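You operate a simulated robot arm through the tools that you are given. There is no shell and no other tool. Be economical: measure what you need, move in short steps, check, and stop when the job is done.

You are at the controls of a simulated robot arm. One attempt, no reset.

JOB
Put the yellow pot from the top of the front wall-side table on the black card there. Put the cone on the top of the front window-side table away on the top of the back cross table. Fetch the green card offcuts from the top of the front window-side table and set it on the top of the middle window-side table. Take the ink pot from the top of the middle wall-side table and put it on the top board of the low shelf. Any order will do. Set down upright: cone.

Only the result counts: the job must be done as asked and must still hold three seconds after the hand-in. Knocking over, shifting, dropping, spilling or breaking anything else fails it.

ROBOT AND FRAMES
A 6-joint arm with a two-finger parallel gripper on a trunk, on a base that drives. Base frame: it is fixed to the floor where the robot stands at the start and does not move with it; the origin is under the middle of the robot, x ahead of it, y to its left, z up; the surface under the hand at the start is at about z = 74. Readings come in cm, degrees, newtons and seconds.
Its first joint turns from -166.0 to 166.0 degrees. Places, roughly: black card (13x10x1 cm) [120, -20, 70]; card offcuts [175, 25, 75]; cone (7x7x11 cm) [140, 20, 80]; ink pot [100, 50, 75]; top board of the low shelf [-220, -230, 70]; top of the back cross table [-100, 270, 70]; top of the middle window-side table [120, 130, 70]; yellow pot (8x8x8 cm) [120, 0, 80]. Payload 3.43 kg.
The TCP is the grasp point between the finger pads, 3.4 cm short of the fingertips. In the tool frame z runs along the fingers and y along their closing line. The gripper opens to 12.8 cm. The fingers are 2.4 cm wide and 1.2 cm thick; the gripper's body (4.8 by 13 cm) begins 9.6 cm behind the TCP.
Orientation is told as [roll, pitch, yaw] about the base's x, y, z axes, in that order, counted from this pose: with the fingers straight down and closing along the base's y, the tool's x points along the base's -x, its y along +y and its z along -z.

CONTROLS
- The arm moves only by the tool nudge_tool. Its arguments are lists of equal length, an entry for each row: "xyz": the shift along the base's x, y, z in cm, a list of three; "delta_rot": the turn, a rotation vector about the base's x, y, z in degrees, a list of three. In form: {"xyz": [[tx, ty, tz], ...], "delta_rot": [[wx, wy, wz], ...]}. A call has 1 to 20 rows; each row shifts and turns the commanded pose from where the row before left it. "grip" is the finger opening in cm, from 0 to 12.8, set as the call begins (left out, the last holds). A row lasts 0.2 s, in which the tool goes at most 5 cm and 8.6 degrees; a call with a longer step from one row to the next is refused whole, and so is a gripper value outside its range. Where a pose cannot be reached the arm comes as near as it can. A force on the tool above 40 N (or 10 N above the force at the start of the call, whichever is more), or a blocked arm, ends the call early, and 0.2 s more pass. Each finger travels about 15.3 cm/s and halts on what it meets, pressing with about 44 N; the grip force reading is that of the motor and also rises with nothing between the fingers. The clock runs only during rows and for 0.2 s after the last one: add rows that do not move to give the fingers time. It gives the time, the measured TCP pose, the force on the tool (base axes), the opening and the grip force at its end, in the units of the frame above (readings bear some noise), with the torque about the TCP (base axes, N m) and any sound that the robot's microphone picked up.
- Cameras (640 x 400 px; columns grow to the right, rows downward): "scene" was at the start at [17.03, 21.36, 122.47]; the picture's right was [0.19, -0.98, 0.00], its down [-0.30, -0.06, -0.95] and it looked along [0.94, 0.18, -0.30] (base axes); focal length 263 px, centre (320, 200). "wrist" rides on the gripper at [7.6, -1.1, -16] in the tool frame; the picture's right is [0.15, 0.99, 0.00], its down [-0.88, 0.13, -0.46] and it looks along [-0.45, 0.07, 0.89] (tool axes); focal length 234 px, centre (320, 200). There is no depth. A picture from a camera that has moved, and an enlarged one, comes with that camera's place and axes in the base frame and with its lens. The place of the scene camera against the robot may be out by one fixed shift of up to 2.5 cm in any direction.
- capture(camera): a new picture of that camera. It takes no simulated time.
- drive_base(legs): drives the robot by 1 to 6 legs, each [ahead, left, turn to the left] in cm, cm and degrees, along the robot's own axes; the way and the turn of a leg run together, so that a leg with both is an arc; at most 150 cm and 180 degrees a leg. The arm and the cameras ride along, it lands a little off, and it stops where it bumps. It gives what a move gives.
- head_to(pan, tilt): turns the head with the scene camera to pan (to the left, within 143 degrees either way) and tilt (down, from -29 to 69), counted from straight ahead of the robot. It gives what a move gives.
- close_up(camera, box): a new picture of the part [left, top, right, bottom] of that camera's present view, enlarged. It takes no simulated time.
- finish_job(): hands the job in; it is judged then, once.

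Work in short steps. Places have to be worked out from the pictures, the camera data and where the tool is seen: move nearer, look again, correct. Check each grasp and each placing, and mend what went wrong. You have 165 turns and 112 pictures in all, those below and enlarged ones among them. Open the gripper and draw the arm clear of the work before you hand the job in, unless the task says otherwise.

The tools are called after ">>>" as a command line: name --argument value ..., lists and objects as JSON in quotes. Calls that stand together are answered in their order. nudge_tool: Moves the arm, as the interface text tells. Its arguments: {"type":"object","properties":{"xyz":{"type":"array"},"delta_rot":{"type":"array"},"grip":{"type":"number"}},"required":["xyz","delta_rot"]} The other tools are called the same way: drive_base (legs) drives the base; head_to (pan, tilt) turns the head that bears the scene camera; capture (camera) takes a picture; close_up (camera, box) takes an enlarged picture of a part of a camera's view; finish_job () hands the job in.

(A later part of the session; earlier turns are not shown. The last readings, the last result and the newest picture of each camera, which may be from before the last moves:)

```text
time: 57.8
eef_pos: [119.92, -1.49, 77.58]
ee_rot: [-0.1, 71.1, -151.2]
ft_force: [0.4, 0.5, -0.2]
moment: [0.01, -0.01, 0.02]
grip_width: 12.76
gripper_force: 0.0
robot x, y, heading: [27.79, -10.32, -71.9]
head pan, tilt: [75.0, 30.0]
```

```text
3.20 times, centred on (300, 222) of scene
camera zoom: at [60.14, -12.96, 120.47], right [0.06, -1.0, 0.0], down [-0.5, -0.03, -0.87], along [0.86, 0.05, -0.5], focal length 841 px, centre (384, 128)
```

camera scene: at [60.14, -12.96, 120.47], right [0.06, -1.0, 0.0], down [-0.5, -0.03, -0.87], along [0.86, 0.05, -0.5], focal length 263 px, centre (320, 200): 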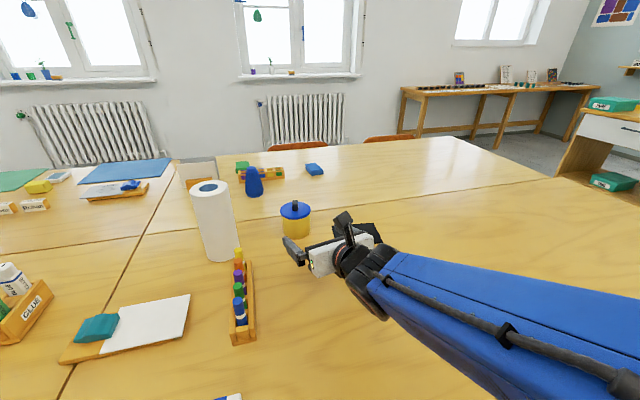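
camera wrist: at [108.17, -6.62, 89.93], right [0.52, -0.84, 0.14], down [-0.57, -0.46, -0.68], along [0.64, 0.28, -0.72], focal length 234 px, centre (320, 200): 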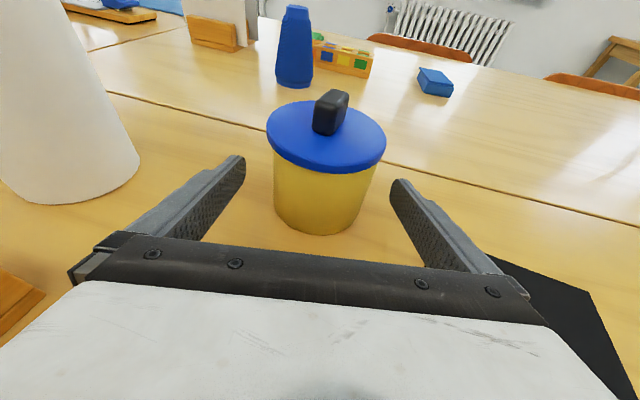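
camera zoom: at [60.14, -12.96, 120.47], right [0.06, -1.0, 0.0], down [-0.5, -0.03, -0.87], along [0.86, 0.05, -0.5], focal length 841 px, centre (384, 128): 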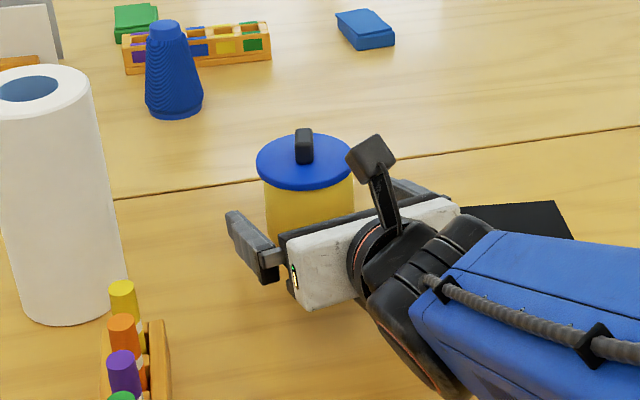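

Nearly there; 2.2 cm more forward, then close on the body.

>>> nudge_tool --xyz '[[2.2, 0.6, 0], [0, 0, 0]]' --delta_rot '[[0, 0, 0], [0, 0, 0]]'

>>> nudge_tool --xyz '[[0, 0, 0], [0, 0, 0], [0, 0, 0], [0, 0, 0]]' --delta_rot '[[0, 0, 0], [0, 0, 0], [0, 0, 0], [0, 0, 0]]' --grip 6.5

>>> capture --camera "wrist"

```text
time: 58.4
eef_pos: [122.21, -0.96, 77.67]
ee_rot: [-0.1, 71.0, -151.4]
ft_force: [0.0, -0.3, -0.6]
moment: [-0.01, 0.0, -0.04]
grip_width: 12.8
gripper_force: 0.1
robot x, y, heading: [27.86, -10.12, -71.6]
head pan, tilt: [75.0, 30.0]
```

```text
time: 59.4
eef_pos: [122.08, -0.96, 77.58]
ee_rot: [-0.1, 71.0, -151.3]
ft_force: [-0.9, 3.5, 0.5]
moment: [-0.16, -0.05, 0.04]
grip_width: 7.68
gripper_force: 44.5
robot x, y, heading: [27.94, -10.55, -71.8]
head pan, tilt: [75.0, 30.0]
```

```text
74 pictures are left
camera wrist: at [110.35, -6.04, 89.94], right [0.52, -0.84, 0.14], down [-0.57, -0.46, -0.68], along [0.64, 0.28, -0.72], focal length 234 px, centre (320, 200)
```

wrist: 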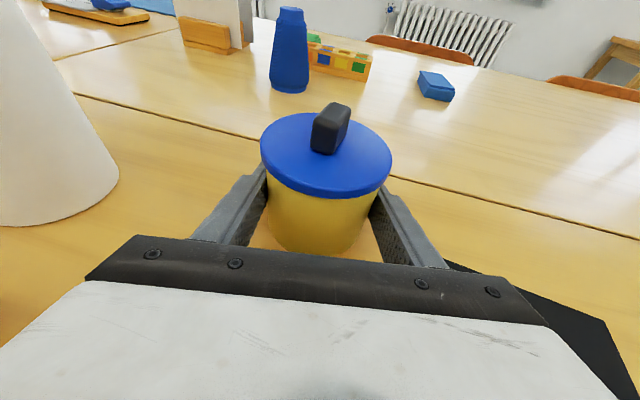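

The grip is on the body (7.7 cm), under the lid. I lift gently and check.

>>> nudge_tool --xyz '[[0, 0, 1], [0, 0, 1], [0, 0, 1], [0, 0, 0.5], [0, 0, 0]]' --delta_rot '[[0, 0, 0], [0, 0, 0], [0, 0, 0], [0, 0, 0], [0, 0, 0]]'

>>> capture --camera "wrist"

>>> close_up --camera "scene" --box '[200, 160, 400, 285]'

```text
time: 60.6
eef_pos: [122.16, -0.92, 81.12]
ee_rot: [-0.1, 71.0, -151.2]
ft_force: [-0.7, 0.3, -8.0]
moment: [-0.01, 0.03, 0.0]
grip_width: 7.65
gripper_force: 43.7
robot x, y, heading: [27.92, -10.46, -71.6]
head pan, tilt: [75.0, 30.0]
```

```text
73 pictures are left
camera wrist: at [110.4, -6.15, 93.49], right [0.52, -0.84, 0.14], down [-0.57, -0.46, -0.68], along [0.64, 0.28, -0.72], focal length 234 px, centre (320, 200)
```

wrist: 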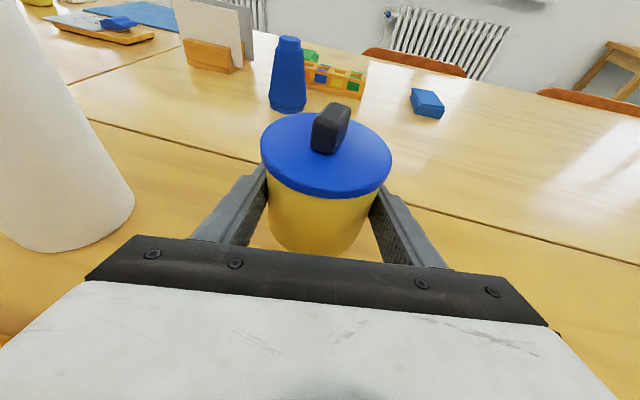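

```text
3.20 times, centred on (300, 222) of scene
camera zoom: at [60.18, -12.96, 120.46], right [0.06, -1.0, 0.0], down [-0.5, -0.03, -0.87], along [0.86, 0.05, -0.5], focal length 841 px, centre (384, 128)
```

zoom: 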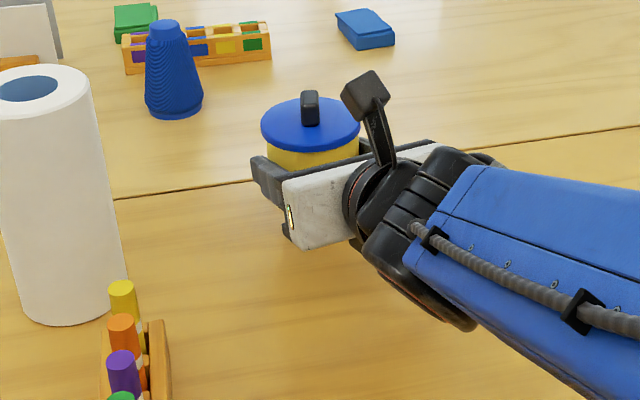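

The whole pot with lid is held. I carry it over the card and look.

>>> nudge_tool --xyz '[[-0.4, -3.3, 0], [-0.4, -3.3, 0], [-0.4, -3.3, 0], [-0.4, -3.3, 0], [-0.4, -3.2, 0], [0, 0, 0]]' --delta_rot '[[0, 0, 0], [0, 0, 0], [0, 0, 0], [0, 0, 0], [0, 0, 0], [0, 0, 0]]'

>>> capture --camera "wrist"

>>> close_up --camera "scene" --box '[240, 160, 440, 285]'

```text
time: 62.0
eef_pos: [120.05, -17.53, 81.21]
ee_rot: [-0.1, 70.9, -151.3]
ft_force: [-0.5, -1.2, -7.4]
moment: [-0.06, 0.0, -0.01]
grip_width: 7.65
gripper_force: 43.7
robot x, y, heading: [27.77, -10.12, -71.7]
head pan, tilt: [75.0, 30.0]
```

```text
71 pictures are left
camera wrist: at [108.39, -22.62, 93.59], right [0.52, -0.84, 0.14], down [-0.57, -0.46, -0.68], along [0.64, 0.28, -0.72], focal length 234 px, centre (320, 200)
```

wrist: 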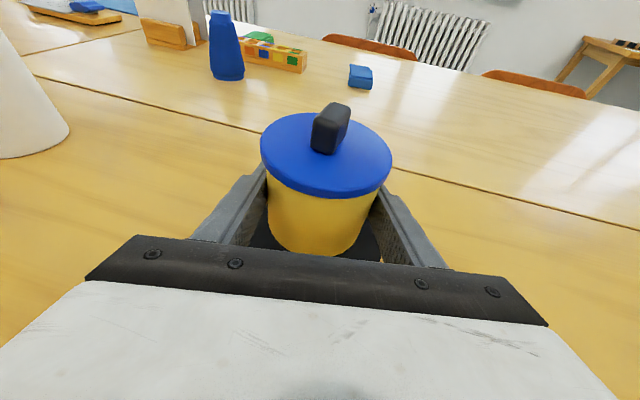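

```text
3.20 times, centred on (340, 222) of scene
camera zoom: at [60.17, -12.97, 120.46], right [0.06, -1.0, 0.0], down [-0.5, -0.03, -0.87], along [0.86, 0.05, -0.5], focal length 841 px, centre (256, 128)
```

zoom: 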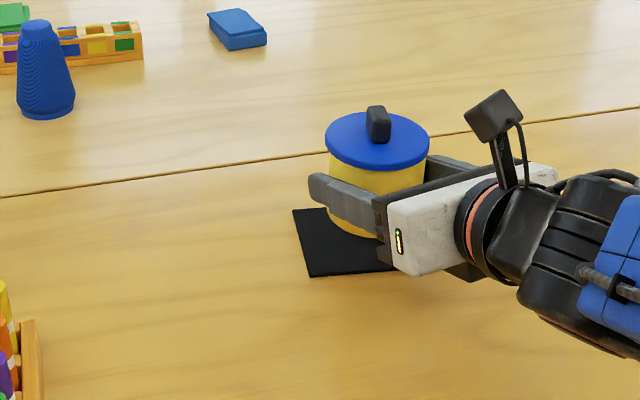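

The pot hangs over the card, about 1 cm shy of centre. I correct that and lower in small steps.

>>> nudge_tool --xyz '[[0.9, 0.3, -0.8], [0, 0, -0.8], [0, 0, -0.4], [0, 0, -0.3], [0, 0, 0]]' --delta_rot '[[0, 0, 0], [0, 0, 0], [0, 0, 0], [0, 0, 0], [0, 0, 0]]'

>>> nudge_tool --xyz '[[0, 0, -0.25], [0, 0, 0]]' --delta_rot '[[0, 0, 0], [0, 0, 0]]'

```text
time: 63.2
eef_pos: [121.05, -17.15, 78.87]
ee_rot: [-0.1, 71.0, -151.3]
ft_force: [0.3, 1.1, -8.3]
moment: [-0.03, 0.03, -0.01]
grip_width: 7.67
gripper_force: 43.9
robot x, y, heading: [27.65, -10.27, -71.6]
head pan, tilt: [75.0, 30.0]
```

```text
time: 63.8
eef_pos: [120.93, -17.05, 78.62]
ee_rot: [-0.1, 71.0, -151.2]
ft_force: [0.2, -0.2, -8.4]
moment: [-0.03, 0.01, 0.01]
grip_width: 7.66
gripper_force: 44.3
robot x, y, heading: [27.46, -10.27, -71.6]
head pan, tilt: [75.0, 30.0]
```

Still hanging; I lower a bit more.

>>> nudge_tool --xyz '[[0, 0, -0.25], [0, 0, 0]]' --delta_rot '[[0, 0, 0], [0, 0, 0]]'

>>> nudge_tool --xyz '[[0, 0, -0.25], [0, 0, 0]]' --delta_rot '[[0, 0, 0], [0, 0, 0]]'

>>> nudge_tool --xyz '[[0, 0, -0.2], [0, 0, 0]]' --delta_rot '[[0, 0, 0], [0, 0, 0]]'

```text
time: 64.4
eef_pos: [121.06, -17.21, 78.49]
ee_rot: [-0.2, 71.0, -151.4]
ft_force: [-0.2, 1.0, -7.3]
moment: [-0.01, 0.02, 0.0]
grip_width: 7.65
gripper_force: 44.3
robot x, y, heading: [27.81, -10.25, -71.7]
head pan, tilt: [75.0, 30.0]
```

```text
time: 65.0
eef_pos: [121.02, -17.3, 78.19]
ee_rot: [-0.1, 71.0, -151.3]
ft_force: [-0.1, 0.0, -9.1]
moment: [-0.04, 0.05, 0.0]
grip_width: 7.66
gripper_force: 43.6
robot x, y, heading: [27.95, -9.98, -71.9]
head pan, tilt: [75.0, 30.0]
```

```text
time: 65.6
eef_pos: [121.1, -17.16, 77.95]
ee_rot: [0.0, 71.0, -151.2]
ft_force: [-0.4, -0.8, -2.3]
moment: [-0.05, 0.01, -0.02]
grip_width: 7.66
gripper_force: 44.1
robot x, y, heading: [27.72, -10.48, -71.7]
head pan, tilt: [75.0, 30.0]
```

Contact felt. I lower a touch, open, and retreat slowly.

>>> nudge_tool --xyz '[[0, 0, -0.1], [0, 0, 0]]' --delta_rot '[[0, 0, 0], [0, 0, 0]]'

>>> nudge_tool --xyz '[[0, 0, 0], [0, 0, 0], [0, 0, 0], [-1, -0.55, 0], [-1.3, -0.7, 0], [-1.8, -1, 0], [-1.8, -1, 0], [-1.8, -1, 0.2], [-1.8, -1, 0.5], [-1.8, -1, 1], [-1.8, -1, 2]]' --delta_rot '[[0, 0, 0], [0, 0, 0], [0, 0, 0], [0, 0, 0], [0, 0, 0], [0, 0, 0], [0, 0, 0], [0, 0, 0], [0, 0, 0], [0, 0, 0], [0, 0, 0]]' --grip 12.8

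>>> capture --camera "wrist"

>>> close_up --camera "scene" --box '[200, 130, 440, 280]'

```text
time: 66.2
eef_pos: [121.11, -16.98, 77.99]
ee_rot: [-0.1, 71.1, -151.2]
ft_force: [0.6, -0.7, 6.4]
moment: [-0.04, 0.0, 0.02]
grip_width: 7.66
gripper_force: 43.8
robot x, y, heading: [27.68, -10.35, -71.7]
head pan, tilt: [75.0, 30.0]
```

```text
time: 68.6
eef_pos: [108.06, -24.44, 81.48]
ee_rot: [-0.2, 71.0, -151.4]
ft_force: [0.4, 0.4, -0.5]
moment: [0.0, 0.01, 0.0]
grip_width: 12.79
gripper_force: 0.1
robot x, y, heading: [28.12, -10.37, -71.5]
head pan, tilt: [75.0, 30.0]
```

```text
69 pictures are left
camera wrist: at [96.33, -29.52, 93.91], right [0.52, -0.84, 0.14], down [-0.57, -0.46, -0.68], along [0.64, 0.28, -0.72], focal length 234 px, centre (320, 200)
```

wrist: 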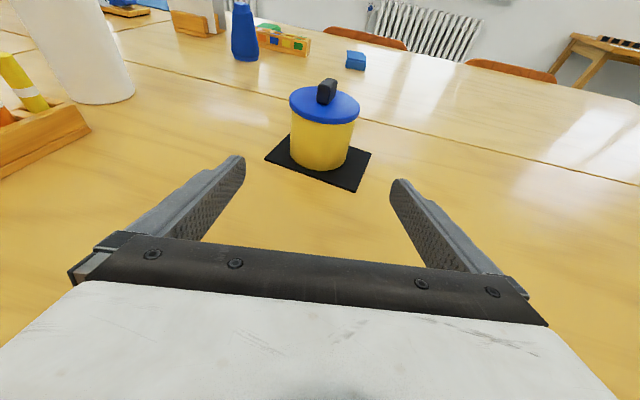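

```text
2.67 times, centred on (320, 205) of scene
camera zoom: at [60.16, -12.95, 120.47], right [0.06, -1.0, 0.0], down [-0.5, -0.03, -0.87], along [0.86, 0.05, -0.5], focal length 701 px, centre (320, 187)
```

zoom: 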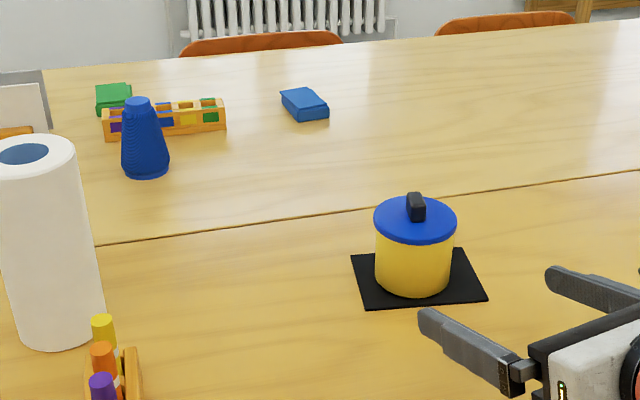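

The pot stands squarely on the black card with the lid on. Next is the ink pot; I withdraw the arm and bring the tool back to vertical.

>>> nudge_tool --xyz '[[-2, -1, 3], [-2, -1, 3], [-2, -1, 3], [-2, -1, 2], [-1, 0, 1], [-1, 0, 0], [-1, 0, 0], [0, 0, 0], [0, 0, 0], [0, 0, 0], [0, 0, 0]]' --delta_rot '[[0, 0, 0], [0, 0, 0], [-3.8, 6.9, 0], [-3.8, 6.9, 0], [-3.8, 6.9, 0], [-3.8, 6.9, 0], [-3.8, 6.9, 0], [-3.8, 6.9, 0], [-3.8, 6.9, 0], [-3.8, 6.9, 0], [-3.8, 6.9, 0]]'

>>> nudge_tool --xyz '[[-2, -4, 1], [-2, -4, 1], [-2, -4, 1], [-2, -4, 1], [-2, -4, 1], [-2, -4, 1]]' --delta_rot '[[0, 0, 0], [0, 0, 0], [0, 0, 0], [0, 0, 0], [0, 0, 0], [0, 0, 0]]'

```text
time: 71.0
eef_pos: [96.55, -31.8, 91.83]
ee_rot: [-13.8, 8.6, -152.3]
ft_force: [-0.2, 0.2, 0.6]
moment: [-0.02, -0.03, -0.01]
grip_width: 12.81
gripper_force: 0.1
out of reach, approached as far as the arm can: row 8, 9, 10, 11
robot x, y, heading: [28.12, -10.63, -71.7]
head pan, tilt: [75.0, 30.0]
```

```text
time: 72.4
eef_pos: [84.7, -55.59, 97.98]
ee_rot: [-14.2, 9.3, -152.3]
ft_force: [-0.1, -0.2, -0.3]
moment: [0.0, 0.0, 0.02]
grip_width: 12.78
gripper_force: 0.1
robot x, y, heading: [27.81, -10.36, -71.4]
head pan, tilt: [75.0, 30.0]
```

The wrist was near a joint limit. I unwind the yaw by 170° and level the tool.

>>> nudge_tool --xyz '[[0, 0, 0], [0, 0, 0], [0, 0, 0], [0, 0, 0], [0, 0, 0], [0, 0, 0], [0, 0, 0], [0, 0, 0], [0, 0, 0], [0, 0, 0], [0, 0, 0], [0, 0, 0]]' --delta_rot '[[-8.4, 0.7, 0], [-8.4, 0.7, 0], [0, 0, -8.5], [0, 0, -8.5], [0, 0, -8.5], [0, 0, -8.5], [0, 0, -8.5], [0, 0, -8.5], [0, 0, -8.5], [0, 0, -8.5], [0, 0, -8.5], [0, 0, -8.5]]'

>>> nudge_tool --xyz '[[0, 0, 0], [0, 0, 0], [0, 0, 0], [0, 0, 0], [0, 0, 0], [0, 0, 0], [0, 0, 0], [0, 0, 0], [0, 0, 0], [0, 0, 0]]' --delta_rot '[[0, 0, -8.5], [0, 0, -8.5], [0, 0, -8.5], [0, 0, -8.5], [0, 0, -8.5], [0, 0, -8.5], [0, 0, -8.5], [0, 0, -8.5], [0, 0, -8.5], [0, 0, -8.5]]'

```text
time: 75.0
eef_pos: [82.9, -59.42, 96.38]
ee_rot: [-21.5, 7.4, 123.2]
ft_force: [0.1, 0.1, -0.6]
moment: [-0.01, 0.02, -0.01]
grip_width: 12.8
gripper_force: 0.0
out of reach, approached as far as the arm can: row 1, 2, 8, 9, 10, 11, 12
robot x, y, heading: [28.34, -10.66, -72.0]
head pan, tilt: [75.0, 30.0]
```

```text
time: 77.2
eef_pos: [69.12, -77.14, 88.8]
ee_rot: [-32.7, -9.0, 47.1]
ft_force: [-0.7, -0.2, 0.5]
moment: [-0.01, -0.01, 0.01]
grip_width: 12.8
gripper_force: 0.1
out of reach, approached as far as the arm can: row 1, 2, 3, 4, 5, 6, 7, 8, 9, 10
robot x, y, heading: [27.87, -10.29, -71.6]
head pan, tilt: [75.0, 30.0]
```

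The arm is in an awkward branch near a limit. I pull it in and up with a levelling turn, and check.

>>> nudge_tool --xyz '[[0, 0, 3], [0, 0, 3], [0, 0, 0], [0, 0, 0], [0, 0, 0], [0, 0, 0]]' --delta_rot '[[0, 0, 0], [0, 0, 0], [4.1, 7.4, 0], [4.1, 7.4, 0], [4.1, 7.4, 0], [4.1, 7.4, 0]]'

>>> head_to --pan 0 --tilt 35

>>> capture --camera "scene"

```text
time: 78.6
eef_pos: [65.0, -80.17, 92.81]
ee_rot: [-4.1, -15.5, 45.2]
ft_force: [-0.4, -0.4, 0.5]
moment: [-0.05, -0.05, 0.0]
grip_width: 12.78
gripper_force: 0.1
out of reach, approached as far as the arm can: row 2, 3, 4, 5, 6
robot x, y, heading: [27.95, -10.03, -71.9]
head pan, tilt: [75.0, 30.0]
```

```text
time: 80.1
eef_pos: [65.06, -80.16, 92.66]
ee_rot: [-4.2, -15.5, 45.1]
ft_force: [-0.7, 0.7, 0.8]
moment: [-0.01, -0.03, -0.02]
grip_width: 12.79
gripper_force: 0.0
robot x, y, heading: [27.88, -10.26, -71.6]
head pan, tilt: [0.0, 35.0]
```

```text
67 pictures are left
camera scene: at [53.87, -21.85, 119.69], right [-0.95, -0.31, 0.0], down [-0.18, 0.54, -0.82], along [0.26, -0.78, -0.57], focal length 263 px, centre (320, 200)
```

scene: 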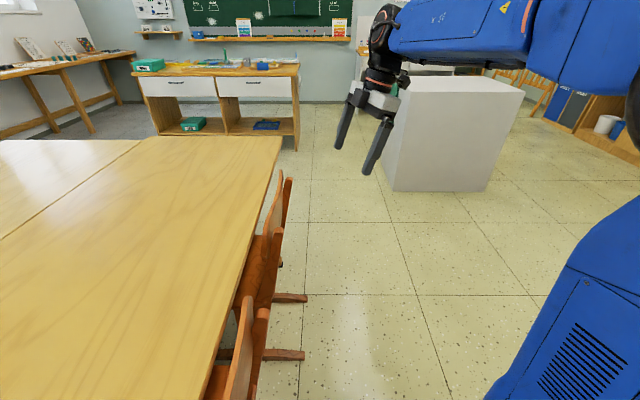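

I draw the tool toward the robot, then level and unwind.

>>> nudge_tool --xyz '[[-1.5, 2.5, 0], [-1.5, 2.5, 0], [-1.5, 2.5, 0], [-1.5, 2.5, 0], [-1.5, 2.5, 0], [-1.5, 2.5, 0], [0, 0, 0], [0, 0, 0], [0, 0, 0]]' --delta_rot '[[0, 0, 0], [0, 0, 0], [0, 0, 0], [0, 0, 0], [0, 0, 0], [0, 0, 0], [0, 0, -8], [0, 0, -8], [0, 0, -8]]'

```text
time: 82.1
eef_pos: [55.81, -65.35, 92.89]
ee_rot: [-3.8, -17.2, 21.3]
ft_force: [-1.3, -0.3, -0.7]
moment: [0.0, -0.01, 0.05]
grip_width: 12.8
gripper_force: 0.0
out of reach, approached as far as the arm can: row 9
robot x, y, heading: [27.85, -10.11, -71.7]
head pan, tilt: [0.0, 35.0]
```

>>> nudge_tool --xyz '[[-1, 1.5, 0], [-1, 1.5, 0], [-1, 1.5, 0], [0, 0, 0], [0, 0, 0], [0, 0, 0], [0, 0, 0], [0, 0, 0]]' --delta_rot '[[-0.9, 5.8, 0], [-0.9, 5.8, 0], [-0.9, 5.8, 0], [0, 0, -8], [0, 0, -8], [0, 0, -8], [0, 0, -8], [0, 0, -8]]'

```text
time: 83.9
eef_pos: [49.52, -63.24, 91.58]
ee_rot: [4.5, -18.2, -19.7]
ft_force: [0.0, 0.5, -0.2]
moment: [0.01, 0.01, -0.01]
grip_width: 12.81
gripper_force: 0.1
out of reach, approached as far as the arm can: row 1, 2, 3, 6, 7, 8
robot x, y, heading: [27.72, -10.33, -71.9]
head pan, tilt: [0.0, 35.0]
```

>>> nudge_tool --xyz '[[0, 0, 1], [0, 0, 1], [0, 0, 1], [0, 0, 1], [0, 0, 1], [0, 0, 1], [0, 0, 1], [0, 0, 0]]' --delta_rot '[[0, 0, -7.5], [0, 0, -7.5], [0, 0, -7.5], [0, 0, -7.5], [0, 0, -7.5], [0, 0, -7.5], [0, 0, -7.5], [0, 0, 0]]'

>>> head_to --pan -15 --tilt 15

>>> capture --camera "scene"

```text
time: 85.7
eef_pos: [38.87, -66.63, 97.45]
ee_rot: [11.5, -20.9, -72.6]
ft_force: [0.6, -0.7, 0.3]
moment: [0.0, 0.01, 0.0]
grip_width: 12.82
gripper_force: 0.0
out of reach, approached as far as the arm can: row 1, 2, 3, 4, 5, 6, 7
robot x, y, heading: [27.55, -10.29, -71.7]
head pan, tilt: [0.0, 35.0]
```

```text
time: 86.5
eef_pos: [39.0, -66.53, 97.5]
ee_rot: [11.6, -21.0, -72.6]
ft_force: [-0.5, 0.6, 0.4]
moment: [0.01, -0.01, 0.02]
grip_width: 12.81
gripper_force: 0.0
robot x, y, heading: [28.04, -10.16, -71.5]
head pan, tilt: [-15.0, 15.0]
```

```text
66 pictures are left
camera scene: at [51.64, -22.81, 122.89], right [-1.0, -0.06, 0.0], down [-0.01, 0.26, -0.97], along [0.06, -0.96, -0.26], focal length 263 px, centre (320, 200)
```

scene: 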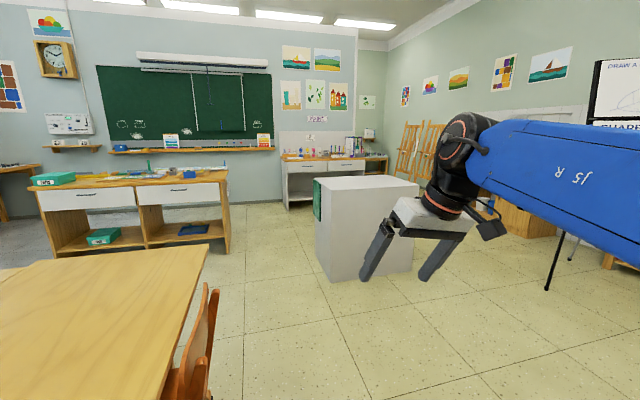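

>>> nudge_tool --xyz '[[0, 0, 0], [0, 0, 0], [0, 0, 0], [0, 0, 0], [0, 0, 0]]' --delta_rot '[[4, 4.4, 0], [4, 4.4, 0], [4, 4.4, 0], [4, 4.4, 0], [0, 0, 0]]'

```text
time: 87.7
eef_pos: [35.8, -66.85, 97.29]
ee_rot: [11.7, -14.8, -71.5]
ft_force: [0.2, 0.3, -0.2]
moment: [-0.01, -0.02, 0.0]
grip_width: 12.79
gripper_force: 0.1
out of reach, approached as far as the arm can: row 1, 2, 3, 4
robot x, y, heading: [27.8, -10.59, -71.5]
head pan, tilt: [-15.0, 15.0]
```

I swing the tool back toward the starting arm posture (ahead and left of the robot), then level there.

>>> nudge_tool --xyz '[[4.4, 1, 0.5], [4.4, 1, 0.5], [4.4, 1, 0.5], [4.4, 1, 0.5], [4.4, 1, 0.5], [4.4, 1, 0.5], [4.4, 1, 0.5], [4.4, 1, 0.5], [4.4, 1, 0.5], [0, 0, 0], [0, 0, 0], [0, 0, 0], [0, 0, 0]]' --delta_rot '[[0, 0, 0], [0, 0, 0], [0, 0, 0], [0, 0, 0], [0, 0, 0], [0, 0, 0], [0, 0, 0], [0, 0, 0], [0, 0, 0], [2.6, 4, 0], [2.6, 4, 0], [2.6, 4, 0], [2.6, 4, 0]]'

>>> head_to --pan 20 --tilt 10

>>> capture --camera "scene"

```text
time: 90.5
eef_pos: [41.65, -66.34, 98.26]
ee_rot: [16.0, -1.8, -71.7]
ft_force: [-0.6, 0.7, 0.0]
moment: [0.0, 0.01, 0.02]
grip_width: 12.8
gripper_force: 0.0
out of reach, approached as far as the arm can: row 1, 2, 3, 4, 5, 6, 7, 8, 9, 10, 11, 12, 13
robot x, y, heading: [27.71, -10.11, -71.7]
head pan, tilt: [-15.0, 15.0]
```

```text
time: 91.5
eef_pos: [41.52, -66.49, 98.1]
ee_rot: [16.0, -1.8, -71.6]
ft_force: [0.6, -0.3, -0.1]
moment: [0.04, -0.02, -0.02]
grip_width: 12.82
gripper_force: 0.1
robot x, y, heading: [27.76, -10.71, -71.7]
head pan, tilt: [20.0, 10.0]
```

```text
65 pictures are left
camera scene: at [56.85, -20.79, 123.71], right [-0.79, -0.62, 0.0], down [-0.11, 0.14, -0.98], along [0.61, -0.77, -0.17], focal length 263 px, centre (320, 200)
```

scene: 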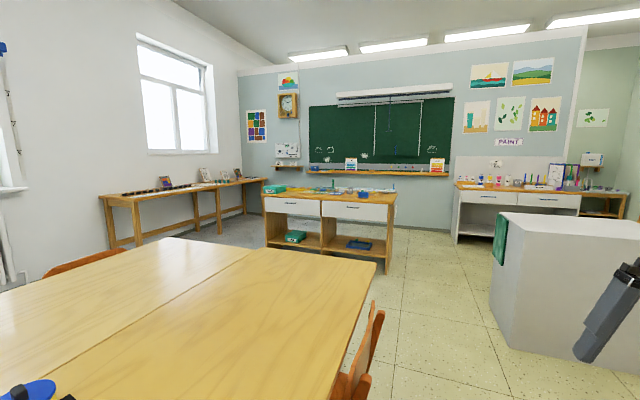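

The joint readings suggest the wrist is flipped (forearm roll about 180°, last joint at its limit). To unflip it I first raise the tool toward alignment with the forearm, in free space away from the table.

>>> nudge_tool --xyz '[[0.8, -2.4, 2], [0.8, -2.4, 2], [0.8, -2.4, 2], [0.8, -2.4, 2], [0.8, -2.4, 2], [0.8, -2.4, 2], [0.8, -2.4, 2], [0.8, -2.4, 2]]' --delta_rot '[[-7.7, -2.5, 0], [-7.7, -2.5, 0], [-7.7, -2.5, 0], [-7.7, -2.5, 0], [-7.7, -2.5, 0], [-7.7, -2.5, 0], [-7.7, -2.5, 0], [-7.7, -2.5, 0]]'

>>> head_to --pan -15 --tilt 10

>>> capture --camera "scene"

```text
time: 93.3
eef_pos: [48.08, -85.79, 114.23]
ee_rot: [15.1, -66.6, -71.1]
ft_force: [-0.5, 1.1, 0.1]
moment: [0.0, 0.03, -0.02]
grip_width: 12.8
gripper_force: 0.0
robot x, y, heading: [27.95, -10.53, -71.6]
head pan, tilt: [20.0, 10.0]
```

```text
time: 94.3
eef_pos: [48.1, -85.73, 114.22]
ee_rot: [15.1, -66.4, -71.1]
ft_force: [-0.2, 0.1, -0.1]
moment: [-0.02, -0.01, -0.02]
grip_width: 12.8
gripper_force: 0.1
robot x, y, heading: [27.94, -10.16, -71.5]
head pan, tilt: [-15.0, 10.0]
```

```text
64 pictures are left
camera scene: at [51.64, -22.77, 123.71], right [-1.0, -0.06, 0.0], down [-0.01, 0.17, -0.98], along [0.06, -0.98, -0.17], focal length 263 px, centre (320, 200)
```

scene: 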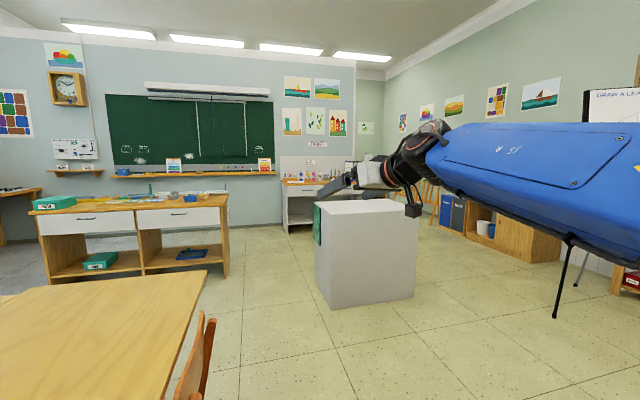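

The tool now points about 30° left of and 20° below the forearm line. I circle it over the left to above the forearm line, so that the forearm roll unwinds.

>>> nudge_tool --xyz '[[0, 0, 3], [0, 0, 3], [0, 0, 3], [0, 0, 3], [0, 0, 3], [-3.1, -1.1, 0], [-3.1, -1.1, 0], [-3.1, -1.1, 0], [-3.1, -1.1, 0]]' --delta_rot '[[-6.9, -4.8, 0], [-6.9, -4.8, 0], [-6.9, -4.8, 0], [-6.9, -4.8, 0], [-6.9, -4.8, 0], [0, 0, -7.5], [0, 0, -7.5], [0, 0, -7.5], [0, 0, -7.5]]'

>>> capture --camera "scene"

```text
time: 96.3
eef_pos: [35.49, -90.0, 129.33]
ee_rot: [163.2, -69.8, 113.3]
ft_force: [0.0, 1.5, -0.2]
moment: [0.02, 0.02, 0.0]
grip_width: 12.77
gripper_force: 0.1
robot x, y, heading: [28.22, -10.66, -71.8]
head pan, tilt: [-15.0, 10.0]
```

```text
63 pictures are left
camera scene: at [51.63, -22.76, 123.71], right [-1.0, -0.06, 0.0], down [-0.01, 0.17, -0.98], along [0.06, -0.98, -0.17], focal length 263 px, centre (320, 200)
```

scene: 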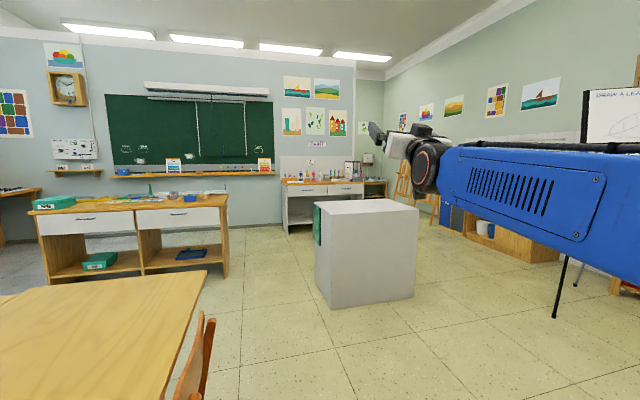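

The forearm roll is back to normal. Now I pitch the tool straight down through alignment.

>>> nudge_tool --xyz '[[-0.1, 1, -2], [-0.1, 1, -2], [-0.1, 1, -2.2], [-0.1, 1, -2.2], [-0.1, 1, -2.2], [-0.1, 1.5, -2.2], [-0.1, 1.5, -2.2], [-0.2, 2, -2.2], [-0.2, 2, -2.2], [-0.2, 2, -2.2], [-0.2, 2, -2.2], [-0.2, 2, -2.2], [-0.2, 2, -2.2]]' --delta_rot '[[8.37, 0.73, 0], [8.37, 0.73, 0], [8.37, 0.73, 0], [8.37, 0.73, 0], [8.37, 0.73, 0], [8.37, 0.73, 0], [8.37, 0.73, 0], [8.37, 0.73, 0], [8.37, 0.73, 0], [8.37, 0.73, 0], [8.37, 0.73, 0], [8.37, 0.73, 0], [8.37, 0.73, 0]]'

>>> capture --camera "scene"

```text
time: 99.1
eef_pos: [43.83, -66.44, 103.17]
ee_rot: [-7.5, -16.0, -91.0]
ft_force: [0.4, 1.0, 0.0]
moment: [0.02, -0.02, -0.01]
grip_width: 12.79
gripper_force: 0.0
out of reach, approached as far as the arm can: row 2, 3, 6, 7, 8, 9, 10, 11, 12, 13
robot x, y, heading: [27.89, -10.0, -71.8]
head pan, tilt: [-15.0, 10.0]
```

```text
62 pictures are left
camera scene: at [51.62, -22.77, 123.71], right [-1.0, -0.06, 0.0], down [-0.01, 0.17, -0.98], along [0.06, -0.98, -0.17], focal length 263 px, centre (320, 200)
```

scene: 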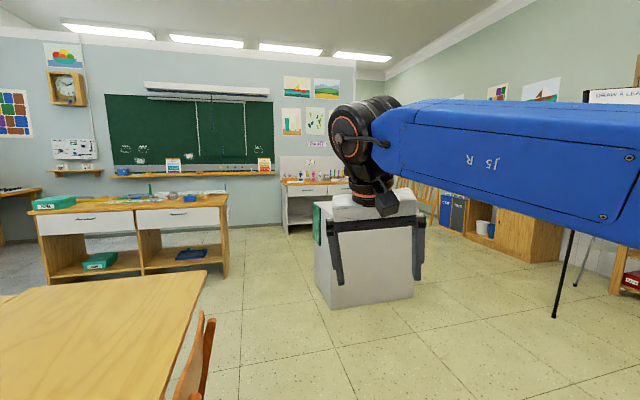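

The wrist flipped again because the tool wasn't in the arm's plane as it passed alignment. From the picture the forearm points at about -57°. I go back up above the forearm line, then line up exactly in that plane.

>>> nudge_tool --xyz '[[0.9, -0.6, 2.9], [0.9, -0.6, 2.9], [0.9, -0.6, 2.9], [0.9, -0.6, 2.9], [0.9, -0.6, 2.9], [0.9, -0.6, 2.9], [0.9, -0.6, 2.9], [0.9, -0.6, 2.9], [0.9, -0.6, 2.9], [0.9, -0.6, 2.9], [0.9, -0.6, 2.9], [0.9, -0.6, 2.9], [0.9, -0.6, 2.9], [0.9, -0.6, 2.9], [0, 0, 0]]' --delta_rot '[[-7.1, -4.45, 0], [-7.1, -4.45, 0], [-7.1, -4.45, 0], [-7.1, -4.45, 0], [-7.1, -4.45, 0], [-7.1, -4.45, 0], [-7.1, -4.45, 0], [-7.1, -4.45, 0], [-7.1, -4.45, 0], [-7.1, -4.45, 0], [-7.1, -4.45, 0], [-7.1, -4.45, 0], [-7.1, -4.45, 0], [-7.1, -4.45, 0], [0, 0, 0]]'

>>> capture --camera "scene"

```text
time: 102.3
eef_pos: [56.58, -74.9, 143.74]
ee_rot: [135.7, -36.1, 162.5]
ft_force: [-0.6, -1.1, 0.7]
moment: [0.03, -0.01, -0.01]
grip_width: 12.79
gripper_force: 0.0
robot x, y, heading: [27.94, -10.4, -71.6]
head pan, tilt: [-15.0, 10.0]
```

```text
61 pictures are left
camera scene: at [51.62, -22.77, 123.71], right [-1.0, -0.06, 0.0], down [-0.01, 0.17, -0.98], along [0.06, -0.98, -0.17], focal length 263 px, centre (320, 200)
```

scene: 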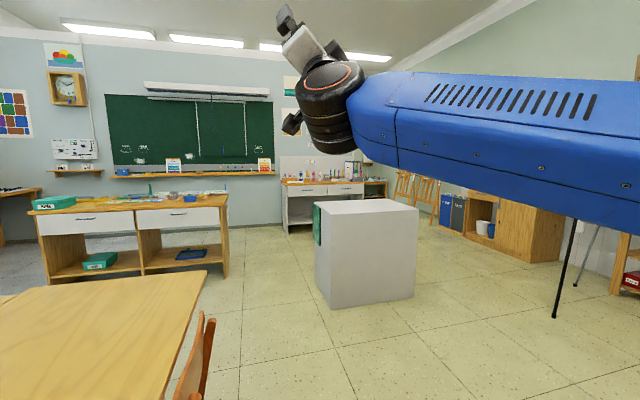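

>>> nudge_tool --xyz '[[2.4, 1.0, 0], [2.4, 1.2, 0], [2.4, 1.4, 0], [2.3, 1.5, 0], [0, 0, 0]]' --delta_rot '[[0, 0, 7.5], [0, 0, 7.5], [0, 0, 7.5], [0, 0, 7.5], [0, 0, 0]]'

>>> capture --camera "scene"

```text
time: 103.5
eef_pos: [65.92, -69.85, 144.06]
ee_rot: [135.6, -36.1, -167.4]
ft_force: [0.1, -0.3, -0.6]
moment: [-0.02, 0.04, 0.02]
grip_width: 12.8
gripper_force: 0.1
robot x, y, heading: [27.6, -10.86, -71.7]
head pan, tilt: [-15.0, 10.0]
```

```text
60 pictures are left
camera scene: at [51.63, -22.77, 123.71], right [-1.0, -0.06, 0.0], down [-0.01, 0.17, -0.98], along [0.06, -0.98, -0.17], focal length 263 px, centre (320, 200)
```

scene: 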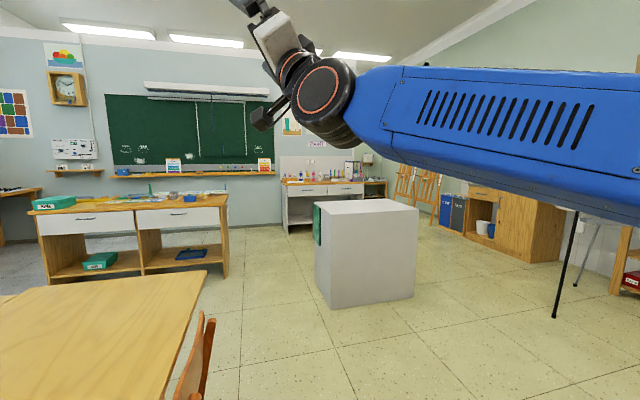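

>>> nudge_tool --xyz '[[2.0, 2.2, 0], [1.0, -0.8, -2.3], [1.0, -0.8, -2.3], [0, 0, 0]]' --delta_rot '[[0, 0, 8], [3.7, 4.7, 0], [3.7, 4.7, 0], [0, 0, 0]]'

>>> capture --camera "scene"

```text
time: 104.5
eef_pos: [69.92, -69.24, 139.31]
ee_rot: [121.9, -41.5, -151.0]
ft_force: [0.0, -0.4, 0.7]
moment: [0.0, 0.0, -0.01]
grip_width: 12.78
gripper_force: 0.1
robot x, y, heading: [28.13, -10.12, -71.7]
head pan, tilt: [-15.0, 10.0]
```

```text
59 pictures are left
camera scene: at [51.63, -22.77, 123.71], right [-1.0, -0.06, 0.0], down [-0.01, 0.17, -0.98], along [0.06, -0.98, -0.17], focal length 263 px, centre (320, 200)
```

scene: 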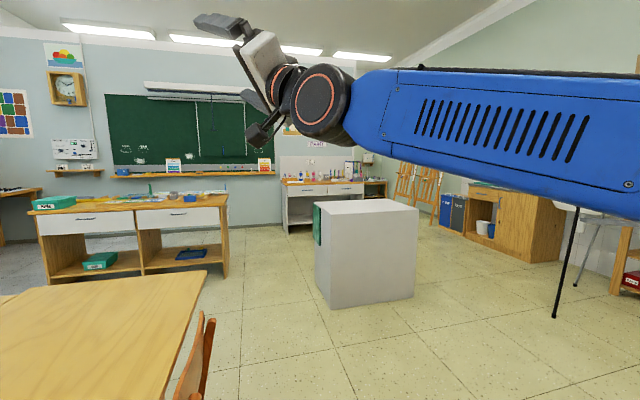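

>>> nudge_tool --xyz '[[0.6, -0.5, -3.3], [0, 0, 0]]' --delta_rot '[[4.9, 6.2, 0], [0, 0, 0]]'

>>> capture --camera "scene"

```text
time: 105.1
eef_pos: [70.47, -69.59, 136.09]
ee_rot: [111.6, -44.1, -143.8]
ft_force: [-0.4, -0.2, -0.2]
moment: [-0.01, -0.01, -0.03]
grip_width: 12.78
gripper_force: 0.1
robot x, y, heading: [27.65, -10.18, -71.7]
head pan, tilt: [-15.0, 10.0]
```

```text
58 pictures are left
camera scene: at [51.63, -22.77, 123.71], right [-1.0, -0.06, 0.0], down [-0.01, 0.17, -0.98], along [0.06, -0.98, -0.17], focal length 263 px, centre (320, 200)
```

scene: 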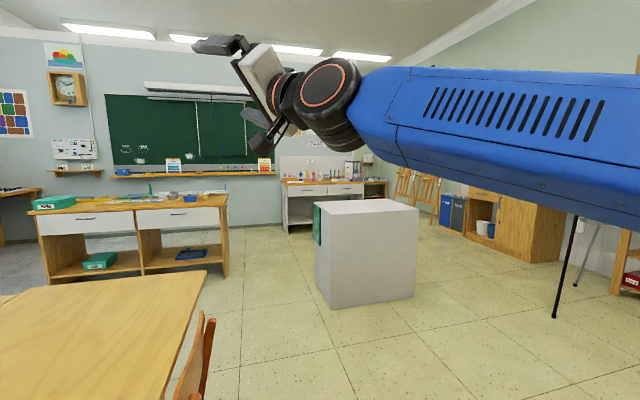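

>>> nudge_tool --xyz '[[1.05, 1.3, 0], [0, 0, 0]]' --delta_rot '[[0, 0, 4.2], [0, 0, 0]]'

>>> capture --camera "scene"

```text
time: 105.7
eef_pos: [70.86, -69.17, 136.35]
ee_rot: [112.3, -43.9, -142.8]
ft_force: [0.8, 1.1, -0.1]
moment: [-0.01, 0.0, 0.0]
grip_width: 12.81
gripper_force: 0.0
out of reach, approached as far as the arm can: row 1
robot x, y, heading: [27.73, -10.23, -71.4]
head pan, tilt: [-15.0, 10.0]
```

```text
57 pictures are left
camera scene: at [51.63, -22.77, 123.71], right [-1.0, -0.06, 0.0], down [-0.01, 0.17, -0.98], along [0.06, -0.98, -0.17], focal length 263 px, centre (320, 200)
```

scene: 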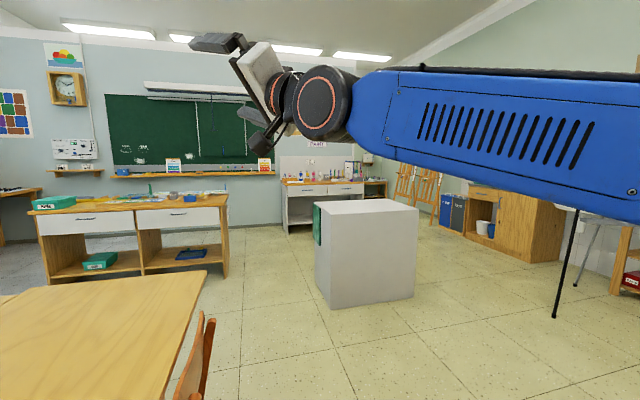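

>>> nudge_tool --xyz '[[0.3, 0.4, 0], [0.3, 0.4, 0], [0, 0, 0]]' --delta_rot '[[0, 0, 1.2], [0, 0, 1.2], [0, 0, 0]]'

>>> capture --camera "scene"

```text
time: 106.5
eef_pos: [71.03, -68.92, 136.53]
ee_rot: [113.2, -43.8, -141.7]
ft_force: [-0.7, 0.5, 1.1]
moment: [0.01, 0.02, -0.01]
grip_width: 12.81
gripper_force: 0.1
out of reach, approached as far as the arm can: row 1
robot x, y, heading: [27.57, -10.39, -71.9]
head pan, tilt: [-15.0, 10.0]
```

```text
56 pictures are left
camera scene: at [51.63, -22.77, 123.71], right [-1.0, -0.06, 0.0], down [-0.01, 0.17, -0.98], along [0.06, -0.98, -0.17], focal length 263 px, centre (320, 200)
```

scene: 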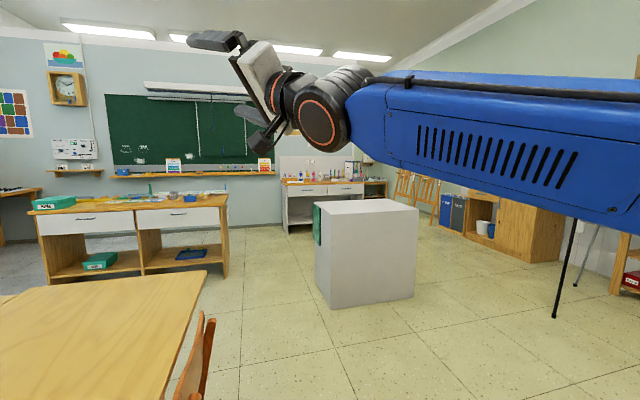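

I'm within a few degrees of alignment; the plane is at about -36.7°. I step straight across to just below the forearm line and check which way the forearm panel faces.

>>> nudge_tool --xyz '[[0.3, -0.8, -3.4], [0, 0, -3.4], [-0.4, 0.3, -3.4], [0, 0, 0]]' --delta_rot '[[4.7, 6.4, -1.5], [4.95, 6.66, 0], [4.95, 6.66, 0], [0, 0, 0]]'

>>> capture --camera "scene"

```text
time: 107.5
eef_pos: [70.63, -69.19, 127.51]
ee_rot: [83.3, -45.8, -122.7]
ft_force: [-0.1, 0.1, -0.5]
moment: [0.0, -0.01, 0.01]
grip_width: 12.81
gripper_force: 0.1
out of reach, approached as far as the arm can: row 1
robot x, y, heading: [27.72, -10.77, -71.7]
head pan, tilt: [-15.0, 10.0]
```

```text
55 pictures are left
camera scene: at [51.63, -22.77, 123.71], right [-1.0, -0.06, 0.0], down [-0.01, 0.17, -0.98], along [0.06, -0.98, -0.17], focal length 263 px, centre (320, 200)
```

scene: 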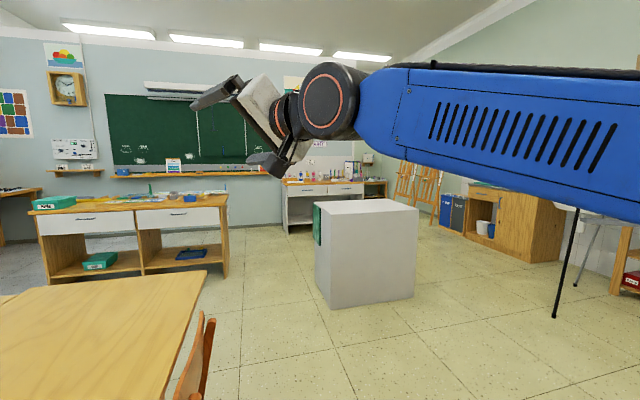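

Crossed successfully: vents toward the camera and tool below alignment, so the wrist is unflipped. I continue pitching down to vertical.

>>> nudge_tool --xyz '[[-0.8, 0.6, -3], [-1.1, 0.8, -3], [-1.4, 1.1, -3], [-1.8, 1.4, -2.5], [-2, 1.5, -2.5], [-2.2, 1.7, -2], [-2.4, 1.8, -1.5], [-2.6, 2, -1], [-2.6, 2, 0], [-2.6, 2, 0], [0, 0, 0]]' --delta_rot '[[5.2, 6.75, 0], [5.2, 6.75, 0], [5.2, 6.75, 0], [5.2, 6.75, 0], [5.2, 6.75, 0], [5.2, 6.75, 0], [5.2, 6.75, 0], [5.2, 6.75, 0], [5.2, 6.75, 0], [5.2, 6.75, 0], [0, 0, 0]]'

>>> capture --camera "scene"

```text
time: 109.9
eef_pos: [50.92, -54.56, 109.26]
ee_rot: [0.2, 0.0, -81.6]
ft_force: [-0.5, 0.2, 0.0]
moment: [-0.01, 0.0, -0.01]
grip_width: 12.79
gripper_force: 0.1
robot x, y, heading: [27.54, -10.41, -71.7]
head pan, tilt: [-15.0, 10.0]
```

```text
54 pictures are left
camera scene: at [51.63, -22.77, 123.71], right [-1.0, -0.06, 0.0], down [-0.01, 0.17, -0.98], along [0.06, -0.98, -0.17], focal length 263 px, centre (320, 200)
```

scene: 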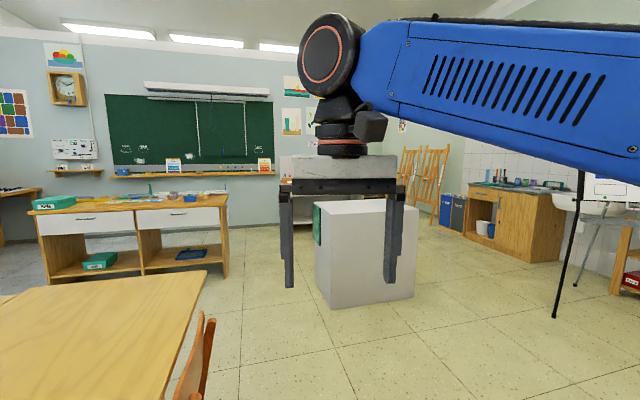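

The arm is healthy again with the tool vertical; I'll avoid such steep tilts near alignment from now on. I drive round to face the middle wall-side table in front of the ink pot.

>>> drive_base --legs '[[0, -23, 0], [-46, 0, 0], [0, 0, 90], [12, 0, 0]]'

>>> head_to --pan 0 --tilt 35

>>> capture --camera "scene"

```text
time: 118.7
eef_pos: [47.7, 52.2, 109.29]
ee_rot: [0.2, -0.1, 7.9]
ft_force: [0.4, 0.0, 0.3]
moment: [0.01, 0.02, -0.01]
grip_width: 12.76
gripper_force: 0.0
robot x, y, heading: [3.2, 29.72, 17.5]
head pan, tilt: [-15.0, 10.0]
```

```text
time: 119.6
eef_pos: [47.69, 52.25, 109.22]
ee_rot: [0.2, -0.2, 7.8]
ft_force: [0.0, -0.1, -1.3]
moment: [-0.02, 0.03, 0.0]
grip_width: 12.78
gripper_force: 0.0
robot x, y, heading: [3.19, 29.83, 17.7]
head pan, tilt: [0.0, 35.0]
```

```text
53 pictures are left
camera scene: at [12.45, 53.3, 119.7], right [0.3, -0.95, 0.0], down [-0.55, -0.17, -0.82], along [0.78, 0.25, -0.57], focal length 263 px, centre (320, 200)
```

scene: 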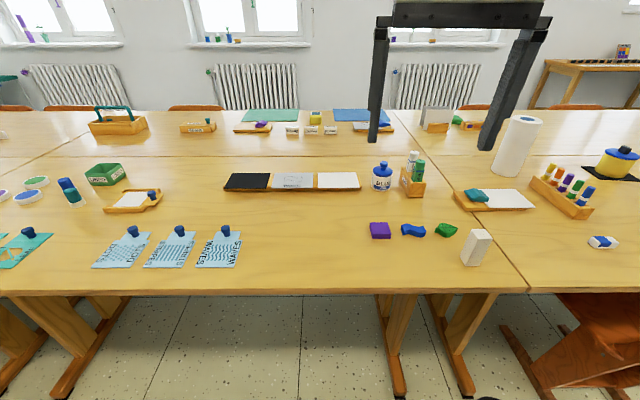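

The ink pot is at about (84, 58), between the card tray and the glue holder. I move over it while turning the closing line across the table, so the fingers go in front of and behind it.

>>> nudge_tool --xyz '[[3.2, 0.5, -0.8], [3.2, 0.5, -0.8], [3.2, 0.5, -0.8], [3.2, 0.5, -0.8], [3.2, 0.5, -0.8], [3.2, 0.5, -0.8], [3.2, 0.5, -0.8], [3.2, 0.5, -0.8], [3.2, 0.5, -0.8], [3.2, 0.5, -0.8], [0, 0, 0]]' --delta_rot '[[0, 0, -8], [0, 0, -8], [0, 0, -8], [0, 0, -8], [0, 0, -8], [0, 0, -8], [0, 0, -8], [0, 0, -8], [0, 0, -8], [0, 0, -8], [0, 0, 0]]'

>>> capture --camera "wrist"

```text
time: 122.0
eef_pos: [79.7, 57.25, 101.31]
ee_rot: [0.2, 0.0, -72.2]
ft_force: [0.0, 0.3, 0.8]
moment: [-0.02, -0.02, 0.01]
grip_width: 12.81
gripper_force: 0.2
robot x, y, heading: [3.31, 29.86, 17.8]
head pan, tilt: [0.0, 35.0]
```

```text
52 pictures are left
camera wrist: at [76.05, 64.02, 117.25], right [0.9, 0.44, 0.0], down [0.39, -0.8, 0.46], along [0.2, -0.41, -0.89], focal length 234 px, centre (320, 200)
```

wrist: 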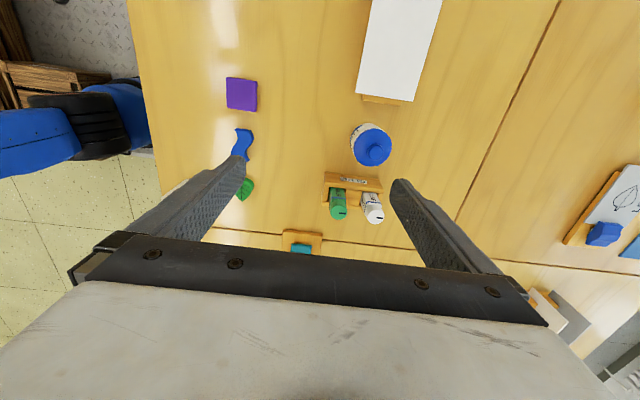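

>>> nudge_tool --xyz '[[3.4, 0.5, -2.5], [3.4, 0.5, -2.5], [0, 0, -3], [0, 0, 0]]' --delta_rot '[[0, 0, 0], [0, 0, 0], [0, 0, 0], [0, 0, 0]]'

>>> capture --camera "wrist"

>>> close_up --camera "scene" --box '[320, 100, 480, 200]'

```text
time: 123.0
eef_pos: [86.48, 58.19, 93.21]
ee_rot: [0.3, -0.1, -72.0]
ft_force: [0.9, 0.1, -0.1]
moment: [0.03, 0.02, 0.01]
grip_width: 12.77
gripper_force: 0.1
robot x, y, heading: [2.91, 29.52, 17.7]
head pan, tilt: [0.0, 35.0]
```

```text
51 pictures are left
camera wrist: at [82.87, 64.96, 109.15], right [0.9, 0.44, 0.0], down [0.39, -0.8, 0.46], along [0.2, -0.41, -0.89], focal length 234 px, centre (320, 200)
```

wrist: 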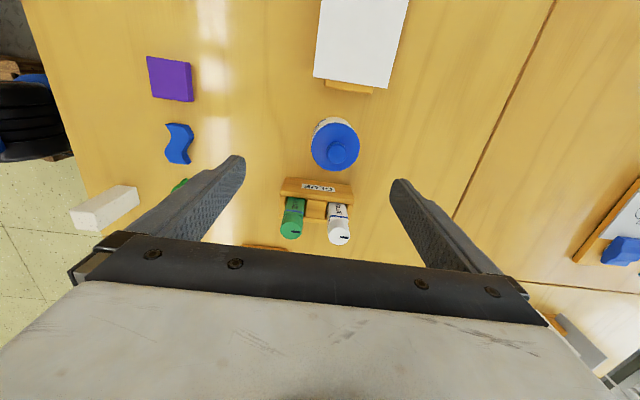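

```text
4.00 times, centred on (400, 150) of scene
camera zoom: at [12.45, 53.3, 119.69], right [0.3, -0.95, 0.0], down [-0.55, -0.17, -0.82], along [0.78, 0.25, -0.57], focal length 1052 px, centre (0, 400)
```

zoom: 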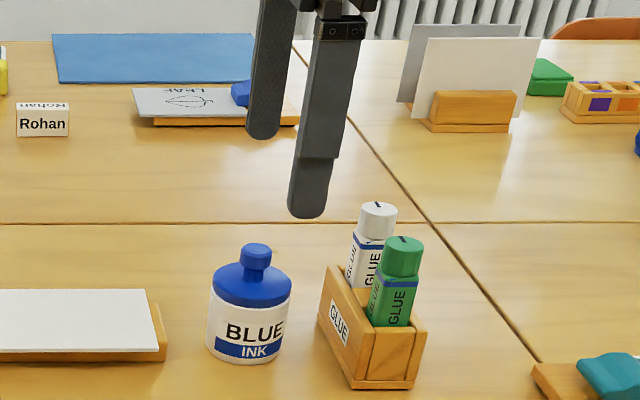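

The ink pot's body is slightly wider than its cap, so a vertical grip will bear on the body. It lies 1.5 cm farther out, at about (87.8, 58.8). I centre and descend.

>>> nudge_tool --xyz '[[1.3, 0.6, 0], [0, 0, -3.5], [0, 0, -3.5], [0, 0, -3.5], [0, 0, -2.5], [0, 0, -1.5], [0, 0, 0]]' --delta_rot '[[0, 0, 0], [0, 0, 0], [0, 0, 0], [0, 0, 0], [0, 0, 0], [0, 0, 0], [0, 0, 0]]'

>>> close_up --camera "scene" --box '[320, 100, 480, 200]'

```text
time: 124.6
eef_pos: [87.77, 58.8, 78.78]
ee_rot: [0.2, -0.1, -72.1]
ft_force: [-1.0, -0.2, 1.0]
moment: [-0.02, 0.02, -0.03]
grip_width: 12.8
gripper_force: 0.0
robot x, y, heading: [3.21, 29.76, 17.8]
head pan, tilt: [0.0, 35.0]
```

```text
4.00 times, centred on (400, 150) of scene
camera zoom: at [12.46, 53.31, 119.69], right [0.3, -0.95, 0.0], down [-0.55, -0.17, -0.82], along [0.78, 0.25, -0.57], focal length 1052 px, centre (0, 400)
```

zoom: 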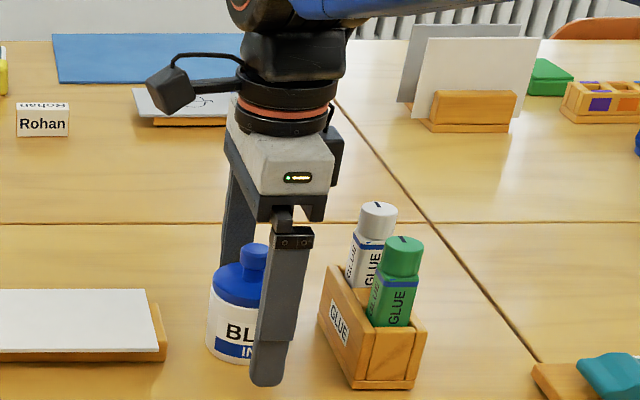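

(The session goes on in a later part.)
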